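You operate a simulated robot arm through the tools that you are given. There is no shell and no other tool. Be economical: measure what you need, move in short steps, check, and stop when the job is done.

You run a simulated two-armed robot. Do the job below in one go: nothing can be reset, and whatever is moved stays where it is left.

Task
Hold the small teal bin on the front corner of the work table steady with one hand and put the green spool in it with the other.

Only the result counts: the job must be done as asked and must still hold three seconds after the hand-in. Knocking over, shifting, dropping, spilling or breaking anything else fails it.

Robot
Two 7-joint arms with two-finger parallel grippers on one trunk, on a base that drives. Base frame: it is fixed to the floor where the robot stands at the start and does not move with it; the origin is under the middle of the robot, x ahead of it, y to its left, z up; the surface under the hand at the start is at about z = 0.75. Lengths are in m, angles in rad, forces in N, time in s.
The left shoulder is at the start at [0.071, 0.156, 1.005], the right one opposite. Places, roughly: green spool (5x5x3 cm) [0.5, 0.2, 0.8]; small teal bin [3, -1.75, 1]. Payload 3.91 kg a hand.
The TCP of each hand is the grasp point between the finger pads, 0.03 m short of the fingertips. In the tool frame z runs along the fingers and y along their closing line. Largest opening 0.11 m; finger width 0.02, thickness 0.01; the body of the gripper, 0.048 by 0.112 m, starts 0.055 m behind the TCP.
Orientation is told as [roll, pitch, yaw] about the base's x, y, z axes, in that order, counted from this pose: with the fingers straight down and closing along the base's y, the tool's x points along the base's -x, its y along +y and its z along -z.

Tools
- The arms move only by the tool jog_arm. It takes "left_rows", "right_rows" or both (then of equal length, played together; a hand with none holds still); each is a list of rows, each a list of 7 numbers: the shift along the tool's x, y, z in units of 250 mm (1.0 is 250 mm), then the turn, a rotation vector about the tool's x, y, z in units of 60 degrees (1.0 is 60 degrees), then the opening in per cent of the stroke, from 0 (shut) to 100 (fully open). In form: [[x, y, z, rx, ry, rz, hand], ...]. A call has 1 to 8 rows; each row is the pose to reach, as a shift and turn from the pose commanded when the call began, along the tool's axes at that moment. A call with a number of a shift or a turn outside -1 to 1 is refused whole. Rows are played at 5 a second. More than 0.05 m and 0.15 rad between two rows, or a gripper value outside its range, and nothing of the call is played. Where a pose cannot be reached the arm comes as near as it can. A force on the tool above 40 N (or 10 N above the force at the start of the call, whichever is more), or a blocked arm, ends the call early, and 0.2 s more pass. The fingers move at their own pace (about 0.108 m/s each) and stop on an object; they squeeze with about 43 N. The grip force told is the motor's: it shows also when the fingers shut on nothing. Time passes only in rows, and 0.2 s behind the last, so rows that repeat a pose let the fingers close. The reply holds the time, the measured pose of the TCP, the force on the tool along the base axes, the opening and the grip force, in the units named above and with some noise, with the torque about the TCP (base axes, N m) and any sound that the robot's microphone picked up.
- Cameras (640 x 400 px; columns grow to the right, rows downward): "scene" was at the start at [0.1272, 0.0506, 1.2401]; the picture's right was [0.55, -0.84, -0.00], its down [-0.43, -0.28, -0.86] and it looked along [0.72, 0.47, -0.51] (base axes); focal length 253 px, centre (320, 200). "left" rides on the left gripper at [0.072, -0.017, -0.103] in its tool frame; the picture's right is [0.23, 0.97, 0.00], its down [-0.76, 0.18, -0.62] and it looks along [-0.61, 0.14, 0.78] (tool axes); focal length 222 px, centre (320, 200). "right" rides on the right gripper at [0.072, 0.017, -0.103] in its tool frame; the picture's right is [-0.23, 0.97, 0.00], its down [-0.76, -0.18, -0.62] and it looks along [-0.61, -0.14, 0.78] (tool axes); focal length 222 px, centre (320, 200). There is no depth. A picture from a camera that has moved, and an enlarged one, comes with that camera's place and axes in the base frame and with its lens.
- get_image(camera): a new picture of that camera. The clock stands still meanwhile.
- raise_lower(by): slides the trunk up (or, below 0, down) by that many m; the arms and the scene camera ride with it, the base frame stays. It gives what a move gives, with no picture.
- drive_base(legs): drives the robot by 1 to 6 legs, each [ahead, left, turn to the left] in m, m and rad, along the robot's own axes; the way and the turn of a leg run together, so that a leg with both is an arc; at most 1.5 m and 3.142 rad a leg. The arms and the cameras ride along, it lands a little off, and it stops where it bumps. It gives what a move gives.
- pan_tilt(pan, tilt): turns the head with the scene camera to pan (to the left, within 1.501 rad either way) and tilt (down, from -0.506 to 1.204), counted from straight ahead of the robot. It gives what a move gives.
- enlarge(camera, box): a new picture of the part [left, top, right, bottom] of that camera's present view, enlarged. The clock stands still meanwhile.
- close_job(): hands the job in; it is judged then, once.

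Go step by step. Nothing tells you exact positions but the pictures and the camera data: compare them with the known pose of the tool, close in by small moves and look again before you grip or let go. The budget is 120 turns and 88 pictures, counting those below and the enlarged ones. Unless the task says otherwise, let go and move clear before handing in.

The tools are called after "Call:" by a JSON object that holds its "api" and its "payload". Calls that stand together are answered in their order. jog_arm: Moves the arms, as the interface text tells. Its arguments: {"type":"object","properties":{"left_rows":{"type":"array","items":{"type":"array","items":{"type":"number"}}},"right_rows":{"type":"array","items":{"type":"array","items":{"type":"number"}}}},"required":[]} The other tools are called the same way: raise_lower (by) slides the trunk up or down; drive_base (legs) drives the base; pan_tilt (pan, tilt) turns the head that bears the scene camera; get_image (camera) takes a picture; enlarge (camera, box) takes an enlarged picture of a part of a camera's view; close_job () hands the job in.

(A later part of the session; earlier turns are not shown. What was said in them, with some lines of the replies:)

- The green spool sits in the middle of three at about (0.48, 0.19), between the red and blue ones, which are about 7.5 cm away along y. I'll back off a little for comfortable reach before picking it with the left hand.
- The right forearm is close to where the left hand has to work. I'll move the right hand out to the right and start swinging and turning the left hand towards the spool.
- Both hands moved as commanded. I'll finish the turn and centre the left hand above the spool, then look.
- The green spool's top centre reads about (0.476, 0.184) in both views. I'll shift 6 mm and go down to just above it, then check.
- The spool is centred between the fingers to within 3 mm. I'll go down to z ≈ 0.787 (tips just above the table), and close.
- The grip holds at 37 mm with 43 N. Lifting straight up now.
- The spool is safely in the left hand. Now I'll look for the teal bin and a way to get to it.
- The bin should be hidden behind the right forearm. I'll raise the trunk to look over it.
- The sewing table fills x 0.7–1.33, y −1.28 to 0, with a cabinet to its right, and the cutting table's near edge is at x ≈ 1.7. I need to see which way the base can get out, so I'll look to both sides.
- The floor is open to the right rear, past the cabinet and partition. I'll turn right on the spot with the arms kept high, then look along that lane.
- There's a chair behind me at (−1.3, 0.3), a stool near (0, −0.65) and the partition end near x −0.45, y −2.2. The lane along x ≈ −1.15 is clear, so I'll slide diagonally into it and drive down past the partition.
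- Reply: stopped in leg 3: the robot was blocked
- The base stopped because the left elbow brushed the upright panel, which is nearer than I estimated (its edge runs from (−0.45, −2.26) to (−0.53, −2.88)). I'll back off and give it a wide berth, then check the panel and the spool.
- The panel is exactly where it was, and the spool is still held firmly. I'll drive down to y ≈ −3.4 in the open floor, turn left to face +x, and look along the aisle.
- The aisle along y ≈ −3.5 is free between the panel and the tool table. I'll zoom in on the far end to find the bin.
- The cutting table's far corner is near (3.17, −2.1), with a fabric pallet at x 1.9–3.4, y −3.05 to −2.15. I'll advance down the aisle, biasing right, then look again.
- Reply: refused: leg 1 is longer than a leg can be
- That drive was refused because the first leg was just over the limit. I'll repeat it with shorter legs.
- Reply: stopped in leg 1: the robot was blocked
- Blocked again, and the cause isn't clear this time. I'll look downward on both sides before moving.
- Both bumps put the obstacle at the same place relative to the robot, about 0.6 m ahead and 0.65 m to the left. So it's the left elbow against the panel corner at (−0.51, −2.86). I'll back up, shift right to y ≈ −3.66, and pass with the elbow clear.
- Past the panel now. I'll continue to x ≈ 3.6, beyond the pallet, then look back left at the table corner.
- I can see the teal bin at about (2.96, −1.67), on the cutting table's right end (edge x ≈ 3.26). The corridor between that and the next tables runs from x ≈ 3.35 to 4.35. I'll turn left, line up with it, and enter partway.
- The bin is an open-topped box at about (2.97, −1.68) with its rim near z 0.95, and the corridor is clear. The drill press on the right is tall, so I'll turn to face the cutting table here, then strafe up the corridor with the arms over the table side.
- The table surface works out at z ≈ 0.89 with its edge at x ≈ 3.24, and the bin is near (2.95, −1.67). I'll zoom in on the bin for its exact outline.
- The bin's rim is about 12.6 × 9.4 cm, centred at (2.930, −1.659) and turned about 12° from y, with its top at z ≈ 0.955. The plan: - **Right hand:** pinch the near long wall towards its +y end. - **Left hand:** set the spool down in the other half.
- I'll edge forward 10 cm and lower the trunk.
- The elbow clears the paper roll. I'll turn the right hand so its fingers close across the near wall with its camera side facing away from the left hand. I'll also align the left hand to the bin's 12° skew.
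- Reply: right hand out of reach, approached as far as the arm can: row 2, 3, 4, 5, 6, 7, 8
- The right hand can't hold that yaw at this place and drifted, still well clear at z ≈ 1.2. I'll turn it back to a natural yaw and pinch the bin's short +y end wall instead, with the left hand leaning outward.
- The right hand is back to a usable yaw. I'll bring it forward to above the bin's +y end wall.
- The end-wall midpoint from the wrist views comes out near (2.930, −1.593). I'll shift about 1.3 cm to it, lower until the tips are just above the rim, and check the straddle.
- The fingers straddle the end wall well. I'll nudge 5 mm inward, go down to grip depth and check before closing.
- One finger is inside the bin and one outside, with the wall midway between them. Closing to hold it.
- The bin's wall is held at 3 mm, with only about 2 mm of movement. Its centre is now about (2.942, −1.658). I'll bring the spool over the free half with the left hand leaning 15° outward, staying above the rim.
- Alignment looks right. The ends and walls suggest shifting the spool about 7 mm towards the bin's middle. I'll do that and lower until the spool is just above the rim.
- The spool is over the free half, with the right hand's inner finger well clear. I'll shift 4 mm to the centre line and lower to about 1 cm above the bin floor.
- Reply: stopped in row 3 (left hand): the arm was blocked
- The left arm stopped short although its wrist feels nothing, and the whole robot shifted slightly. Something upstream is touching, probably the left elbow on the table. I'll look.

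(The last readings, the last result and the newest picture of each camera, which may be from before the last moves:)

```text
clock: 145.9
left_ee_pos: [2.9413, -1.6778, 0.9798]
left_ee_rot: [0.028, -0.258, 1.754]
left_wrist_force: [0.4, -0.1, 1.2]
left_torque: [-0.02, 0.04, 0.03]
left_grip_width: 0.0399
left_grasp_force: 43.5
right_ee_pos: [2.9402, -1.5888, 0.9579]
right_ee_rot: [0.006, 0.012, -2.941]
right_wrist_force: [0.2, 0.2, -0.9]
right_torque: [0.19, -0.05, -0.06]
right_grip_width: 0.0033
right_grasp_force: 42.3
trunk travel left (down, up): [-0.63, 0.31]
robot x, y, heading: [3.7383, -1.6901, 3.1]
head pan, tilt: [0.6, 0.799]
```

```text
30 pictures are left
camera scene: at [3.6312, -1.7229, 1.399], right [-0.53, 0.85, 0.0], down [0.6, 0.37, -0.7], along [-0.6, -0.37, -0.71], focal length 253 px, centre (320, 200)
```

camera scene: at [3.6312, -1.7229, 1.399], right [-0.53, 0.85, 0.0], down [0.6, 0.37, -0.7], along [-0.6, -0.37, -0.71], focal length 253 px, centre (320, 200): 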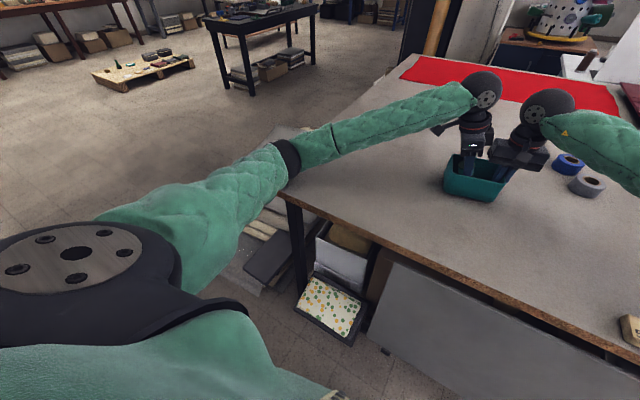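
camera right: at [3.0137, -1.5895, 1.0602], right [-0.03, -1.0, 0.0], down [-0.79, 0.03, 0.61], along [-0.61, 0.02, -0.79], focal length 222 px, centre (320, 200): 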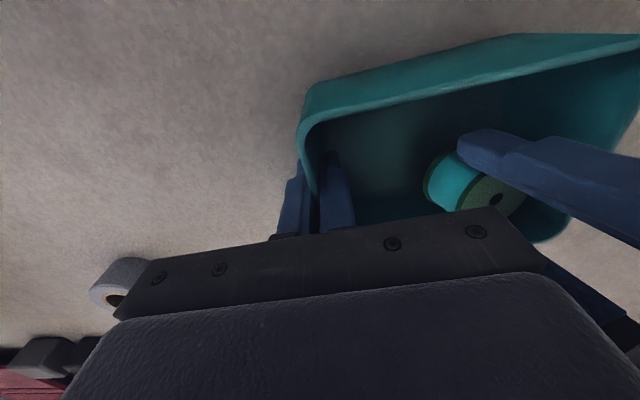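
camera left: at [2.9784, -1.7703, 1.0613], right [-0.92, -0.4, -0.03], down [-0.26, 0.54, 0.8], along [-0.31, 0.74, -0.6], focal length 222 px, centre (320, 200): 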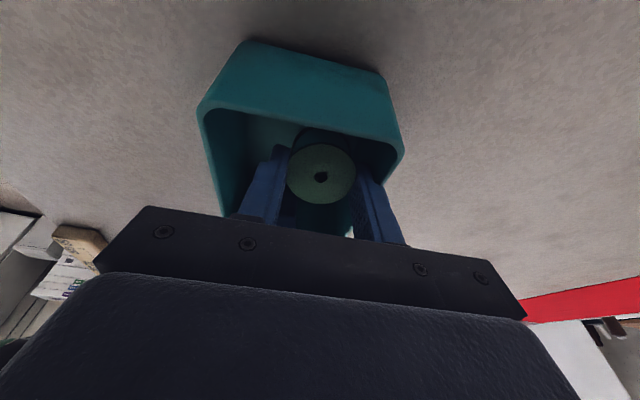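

Confirmed: the left elbow is resting on the table corner. I'll raise the left hand slightly to relieve it, take out some of the lean (which lowers the elbow), recentre, and see whether everything settles back.

Call:
{"api": "jog_arm", "payload": {"left_rows": [[-0.02, -0.01, -0.08, 0, 0, 0, 0], [-0.02, -0.028, -0.08, 0, 0.06, 0, 0], [-0.02, -0.028, -0.08, 0, 0.12, 0, 0], [-0.02, -0.028, -0.08, 0, 0.15, 0, 0]]}}

Call:
{"api": "get_image", "payload": {"camera": "scene"}}

Call:
{"api": "get_image", "payload": {"camera": "left"}}

```text
clock: 146.7
left_ee_pos: [2.9434, -1.6806, 0.9839]
left_ee_rot: [0.008, -0.155, 1.761]
left_wrist_force: [-1.1, -0.2, -1.2]
left_torque: [0.05, -0.02, 0.03]
left_grip_width: 0.0401
left_grasp_force: 43.2
right_ee_pos: [2.9313, -1.59, 0.9517]
right_ee_rot: [0.002, 0.022, -2.948]
right_wrist_force: [0.3, 1.4, -0.1]
right_torque: [-0.12, 0.05, 0.03]
right_grip_width: 0.0032
right_grasp_force: 42.5
trunk travel left (down, up): [-0.63, 0.31]
robot x, y, heading: [3.741, -1.6892, 3.102]
head pan, tilt: [0.6, 0.799]
stopped in row 3 (left hand): the force on the tool passed its limit at 44 N (the readings are from after the stop); the commanded pose is now the measured one
```

```text
29 pictures are left
camera scene: at [3.6209, -1.731, 1.3956], right [-0.53, 0.85, 0.0], down [0.61, 0.38, -0.7], along [-0.59, -0.37, -0.72], focal length 253 px, centre (320, 200)
```

scene: 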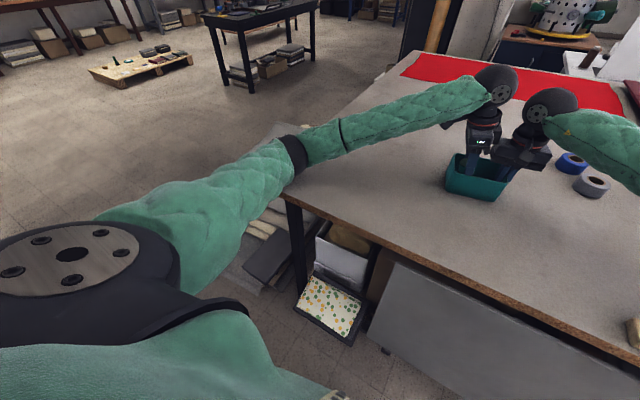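

```text
28 pictures are left
camera left: at [2.9768, -1.7648, 1.0755], right [-0.91, -0.4, -0.03], down [-0.29, 0.61, 0.73], along [-0.28, 0.68, -0.68], focal length 222 px, centre (320, 200)
```

left: 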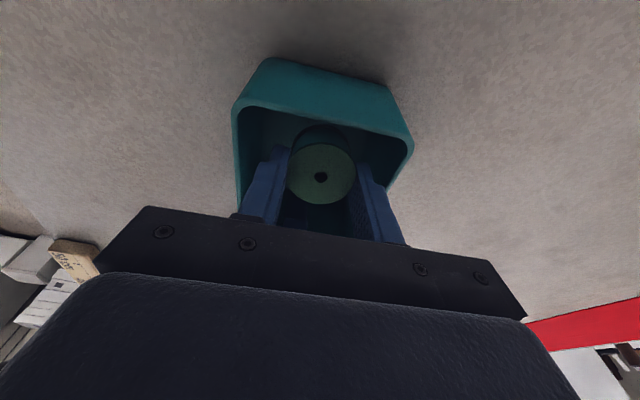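

The left tool met something while straightening, probably the other gripper. A close look at the two hands.

Call:
{"api": "pan_tilt", "payload": {"pan": 0, "tilt": 0.7}}

Call:
{"api": "enlarge", "payload": {"camera": "scene", "box": [260, 100, 388, 200]}}

Call:
{"api": "get_image", "payload": {"camera": "right"}}

```text
clock: 147.7
left_ee_pos: [2.9434, -1.6815, 0.9855]
left_ee_rot: [0.006, -0.155, 1.761]
left_wrist_force: [1.3, -3.7, -0.9]
left_torque: [0.18, 0.09, 0.05]
left_grip_width: 0.0399
left_grasp_force: 43.0
right_ee_pos: [2.9314, -1.5906, 0.9526]
right_ee_rot: [0.001, 0.023, -2.948]
right_wrist_force: [-1.5, 3.2, 0.8]
right_torque: [-0.38, -0.12, -0.15]
right_grip_width: 0.0033
right_grasp_force: 43.2
trunk travel left (down, up): [-0.63, 0.31]
robot x, y, heading: [3.7375, -1.6931, 3.099]
head pan, tilt: [0.0, 0.7]
```

```text
4.00 times, centred on (324, 150) of scene
camera zoom: at [3.6043, -1.6851, 1.4056], right [0.04, 1.0, 0.0], down [0.64, -0.03, -0.76], along [-0.76, 0.03, -0.64], focal length 1012 px, centre (304, 400)
```

zoom: 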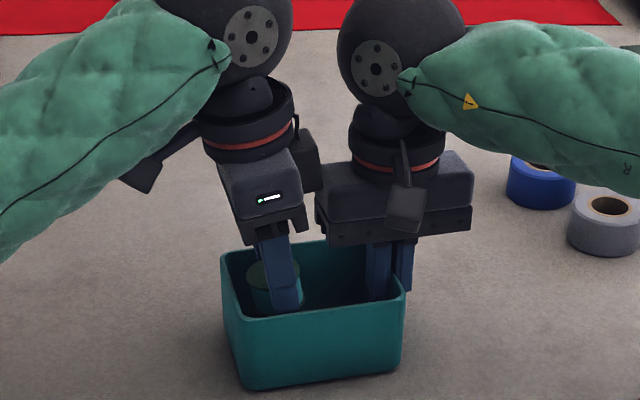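

```text
26 pictures are left
camera right: at [3.004, -1.5931, 1.0575], right [-0.03, -1.0, 0.0], down [-0.8, 0.03, 0.61], along [-0.61, 0.02, -0.8], focal length 222 px, centre (320, 200)
```

right: 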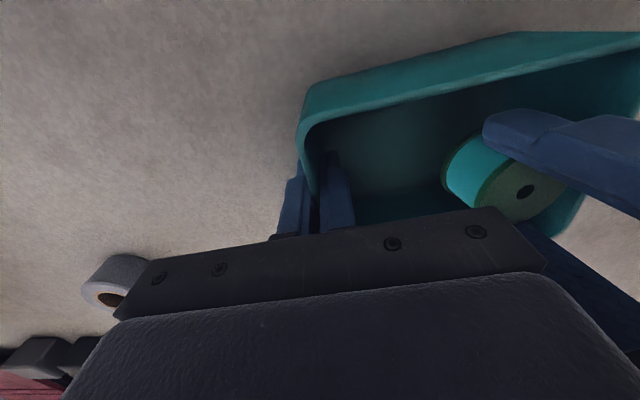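

The spool is already inside the bin's walls, and the left gripper body was just touching the right one. I'll ease the left hand 4 mm away and slightly down, which opens that gap, then check before releasing.

Call:
{"api": "jog_arm", "payload": {"left_rows": [[0.018, 0, 0.002, 0, 0, 0, 0], [0.022, 0, 0.036, 0, 0, 0, 0]]}}

Call:
{"api": "get_image", "payload": {"camera": "left"}}

Call:
{"api": "enlarge", "payload": {"camera": "scene", "box": [268, 130, 364, 200]}}

```text
clock: 148.3
left_ee_pos: [2.9446, -1.6851, 0.9795]
left_ee_rot: [0.009, -0.157, 1.76]
left_wrist_force: [-0.7, -0.6, -0.1]
left_torque: [0.0, 0.02, 0.0]
left_grip_width: 0.0399
left_grasp_force: 43.1
right_ee_pos: [2.9316, -1.5898, 0.9536]
right_ee_rot: [0.003, 0.021, -2.947]
right_wrist_force: [-0.3, 0.7, 0.5]
right_torque: [0.02, 0.04, 0.04]
right_grip_width: 0.0034
right_grasp_force: 43.0
trunk travel left (down, up): [-0.63, 0.31]
robot x, y, heading: [3.7414, -1.691, 3.101]
head pan, tilt: [0.0, 0.7]
```

```text
25 pictures are left
camera left: at [2.9773, -1.7686, 1.0692], right [-0.91, -0.41, -0.03], down [-0.29, 0.61, 0.73], along [-0.28, 0.68, -0.68], focal length 222 px, centre (320, 200)
```

left: 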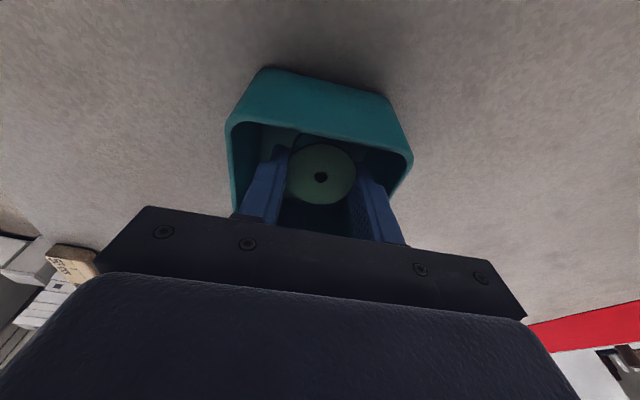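

```text
5.71 times, centred on (316, 165) of scene
camera zoom: at [3.6046, -1.6845, 1.4062], right [0.04, 1.0, 0.0], down [0.64, -0.03, -0.76], along [-0.76, 0.03, -0.64], focal length 1445 px, centre (343, 400)
```

zoom: 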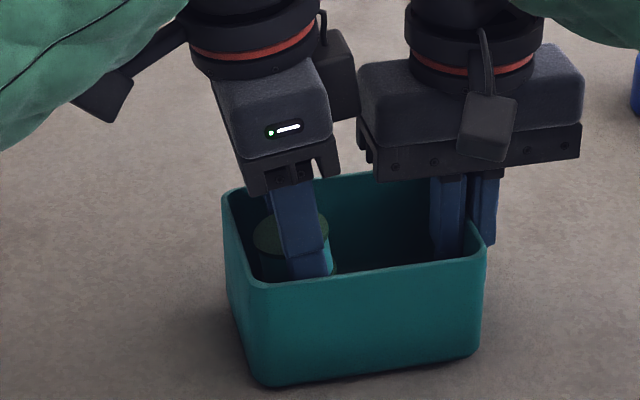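

No contact now, and both wrists read near zero. I'll lower another 1.2 cm gently.

Call:
{"api": "jog_arm", "payload": {"left_rows": [[0.004, 0, 0.024, 0, 0, 0, 0], [0.0074, 0, 0.048, 0, 0, 0, 0]]}}

```text
clock: 148.9
left_ee_pos: [2.9416, -1.6831, 0.9753]
left_ee_rot: [0.02, -0.154, 1.758]
left_wrist_force: [0.1, -0.2, 0.1]
left_torque: [0.04, -0.02, 0.02]
left_grip_width: 0.0398
left_grasp_force: 43.5
right_ee_pos: [2.9327, -1.5872, 0.9571]
right_ee_rot: [0.003, 0.019, -2.948]
right_wrist_force: [-0.7, -0.6, -0.6]
right_torque: [0.05, 0.01, -0.02]
right_grip_width: 0.0033
right_grasp_force: 43.5
trunk travel left (down, up): [-0.63, 0.31]
robot x, y, heading: [3.7379, -1.6926, 3.097]
head pan, tilt: [0.0, 0.7]
```

The elbow touches again at this depth, so I'll go back up 6 mm and release there. The spool is below the rim and enclosed on all sides, and I'll open only to about 55 mm so the fingers don't push the walls.

Call:
{"api": "jog_arm", "payload": {"left_rows": [[-0.004, 0, -0.026, 0, 0, 0, 0], [-0.004, 0, -0.026, 0, 0, 0, 0], [-0.004, 0, -0.026, 0, 0, 0, 42], [-0.004, 0, -0.026, 0, 0, 0, 50], [-0.004, 0, -0.026, 0, 0, 0, 50], [-0.004, 0, -0.026, 0, 0, 0, 50]]}}

Call:
{"api": "get_image", "payload": {"camera": "left"}}

Call:
{"api": "enlarge", "payload": {"camera": "scene", "box": [268, 130, 364, 200]}}

```text
clock: 150.3
left_ee_pos: [2.9441, -1.6855, 0.9816]
left_ee_rot: [0.02, -0.156, 1.76]
left_wrist_force: [-0.7, 0.1, 0.1]
left_torque: [0.03, 0.02, -0.04]
left_grip_width: 0.055
left_grasp_force: 0.1
right_ee_pos: [2.9343, -1.5911, 0.9566]
right_ee_rot: [0.002, 0.021, -2.946]
right_wrist_force: [-0.5, 0.2, -0.7]
right_torque: [0.03, 0.02, 0.0]
right_grip_width: 0.0031
right_grasp_force: 42.9
trunk travel left (down, up): [-0.63, 0.31]
robot x, y, heading: [3.7402, -1.694, 3.097]
head pan, tilt: [0.0, 0.7]
```

```text
23 pictures are left
camera left: at [2.9793, -1.7687, 1.0714], right [-0.91, -0.41, -0.02], down [-0.29, 0.61, 0.74], along [-0.29, 0.68, -0.68], focal length 222 px, centre (320, 200)
```

left: 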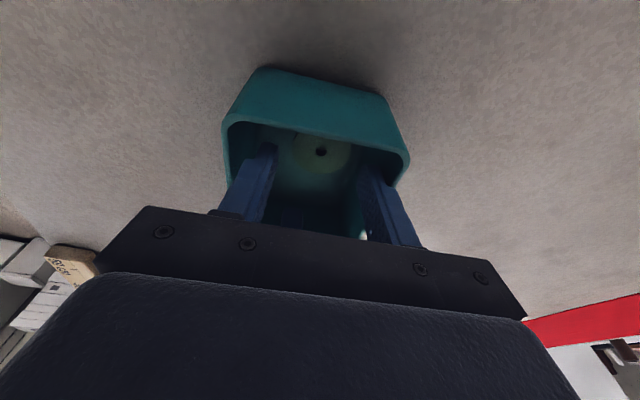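

```text
5.71 times, centred on (316, 165) of scene
camera zoom: at [3.6083, -1.6834, 1.4065], right [0.04, 1.0, 0.0], down [0.64, -0.03, -0.77], along [-0.77, 0.03, -0.64], focal length 1445 px, centre (343, 400)
```

zoom: 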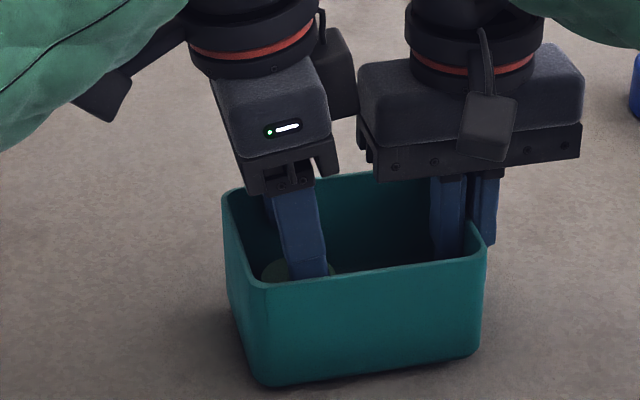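

The spool has dropped flat onto the bin floor. I'll withdraw the left hand along its own axis while the right keeps holding the bin.

Call:
{"api": "jog_arm", "payload": {"left_rows": [[0, 0, -0.1, 0, 0, 0, 50], [0, 0, -0.25, 0, 0, 0, 50], [0, 0, -0.4, 0, 0, 0, 50], [0, 0, -0.55, 0, 0, 0, 50], [0.1, 0, -0.7, 0, 0, 0, 50], [0.25, 0, -0.8, 0, 0, 0, 50], [0.4, 0, -0.85, 0, 0, 0, 50], [0.5, 0, -0.85, 0, 0, 0, 50]]}}

Call:
{"api": "enlarge", "payload": {"camera": "scene", "box": [260, 120, 388, 200]}}

Call:
{"api": "get_image", "payload": {"camera": "right"}}

```text
clock: 152.1
left_ee_pos: [2.9754, -1.8387, 1.1621]
left_ee_rot: [0.007, -0.157, 1.759]
left_wrist_force: [0.1, 0.0, -0.8]
left_torque: [0.02, 0.01, 0.01]
left_grip_width: 0.0548
left_grasp_force: 0.1
right_ee_pos: [2.9328, -1.5908, 0.9538]
right_ee_rot: [0.0, 0.024, -2.948]
right_wrist_force: [-0.1, 0.5, -0.1]
right_torque: [0.09, -0.02, -0.03]
right_grip_width: 0.0032
right_grasp_force: 43.1
trunk travel left (down, up): [-0.63, 0.31]
robot x, y, heading: [3.7405, -1.6957, 3.1]
head pan, tilt: [0.0, 0.7]
```

```text
5.00 times, centred on (324, 160) of scene
camera zoom: at [3.6045, -1.6859, 1.4057], right [0.04, 1.0, 0.0], down [0.64, -0.03, -0.76], along [-0.76, 0.03, -0.64], focal length 1264 px, centre (300, 400)
```

zoom: 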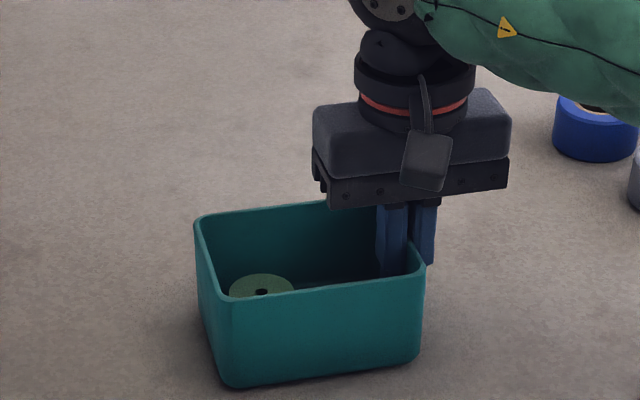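

```text
20 pictures are left
camera right: at [3.0043, -1.5935, 1.0577], right [-0.04, -1.0, 0.0], down [-0.79, 0.03, 0.61], along [-0.61, 0.02, -0.8], focal length 222 px, centre (320, 200)
```

right: 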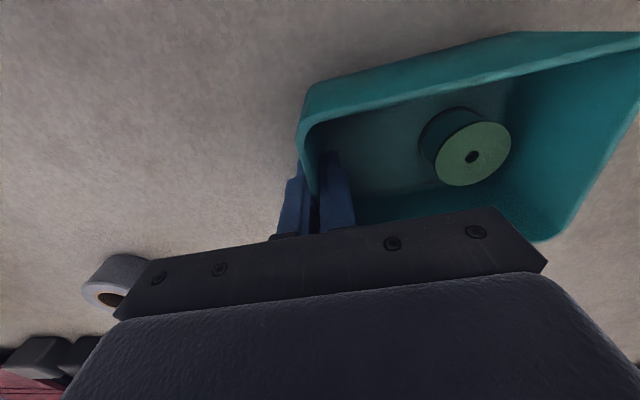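

The spool sits flat in the bin. I'll lower the right hand 2 mm so the bin is fully on the table, open it modestly, and rise straight up.

Call:
{"api": "jog_arm", "payload": {"right_rows": [[0, 0, 0.009, 0, 0, 0, 0], [0, 0, 0.009, 0, 0, 0, 10], [0, 0, 0.009, 0, 0, 0, 30], [0, 0, 0.009, 0, 0, 0, 40], [0, 0, -0.1, 0, 0, 0, 40], [0, 0, -0.28, 0, 0, 0, 40], [0, 0, -0.46, 0, 0, 0, 40], [0, 0, -0.62, 0, 0, 0, 40]]}}

Call:
{"api": "get_image", "payload": {"camera": "scene"}}

Call:
{"api": "get_image", "payload": {"camera": "right"}}

```text
clock: 153.9
left_ee_pos: [2.9767, -1.8369, 1.162]
left_ee_rot: [0.007, -0.157, 1.762]
left_wrist_force: [-0.2, 0.2, -0.8]
left_torque: [0.03, -0.03, 0.0]
left_grip_width: 0.055
left_grasp_force: 0.0
right_ee_pos: [2.9278, -1.5927, 1.1097]
right_ee_rot: [0.001, 0.022, -2.948]
right_wrist_force: [0.2, -0.1, 0.1]
right_torque: [-0.04, 0.03, 0.0]
right_grip_width: 0.0438
right_grasp_force: 0.1
trunk travel left (down, up): [-0.63, 0.31]
robot x, y, heading: [3.7421, -1.6922, 3.101]
head pan, tilt: [0.0, 0.7]
```

```text
19 pictures are left
camera scene: at [3.6052, -1.6854, 1.4057], right [0.04, 1.0, 0.0], down [0.64, -0.03, -0.76], along [-0.76, 0.03, -0.64], focal length 253 px, centre (320, 200)
```

scene: 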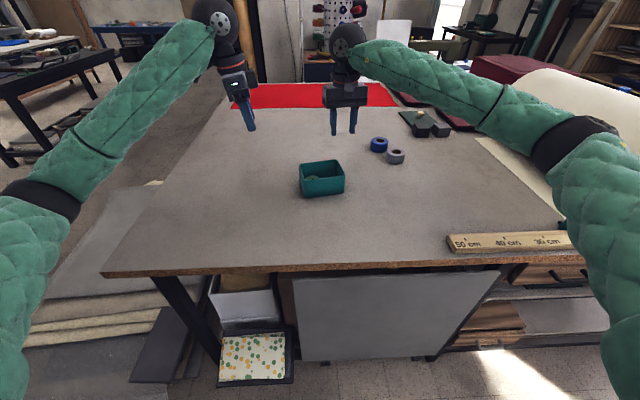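

```text
18 pictures are left
camera right: at [3.001, -1.5949, 1.2141], right [-0.03, -1.0, 0.0], down [-0.8, 0.03, 0.61], along [-0.61, 0.02, -0.8], focal length 222 px, centre (320, 200)
```

right: 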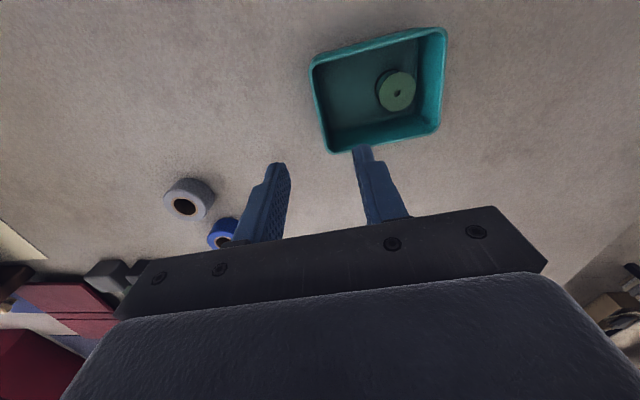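

The green spool lies flat in the teal bin, the bin stands where it was on the table, and both hands are clear with nothing else moved. Handing in.

Call:
{"api": "close_job", "payload": {}}

```text
The job is handed in.
```

The job is handed in: the green spool is in the teal bin. The right hand held the bin while the left put the spool in, and both hands were clear at hand-in.

- **Bin:** it shifted by a few millimetres, up to about a centimetre, while held.
- **Spool:** it fell the last 3–4 cm into the bin, because the left elbow touched the table corner and the hand could go no lower.
- **Contacts on the way:** the left arm most likely brushed the standing panel twice, and the two grippers touched once over the bin. After the first brush the panel measured in the same place, and I saw nothing else out of place.
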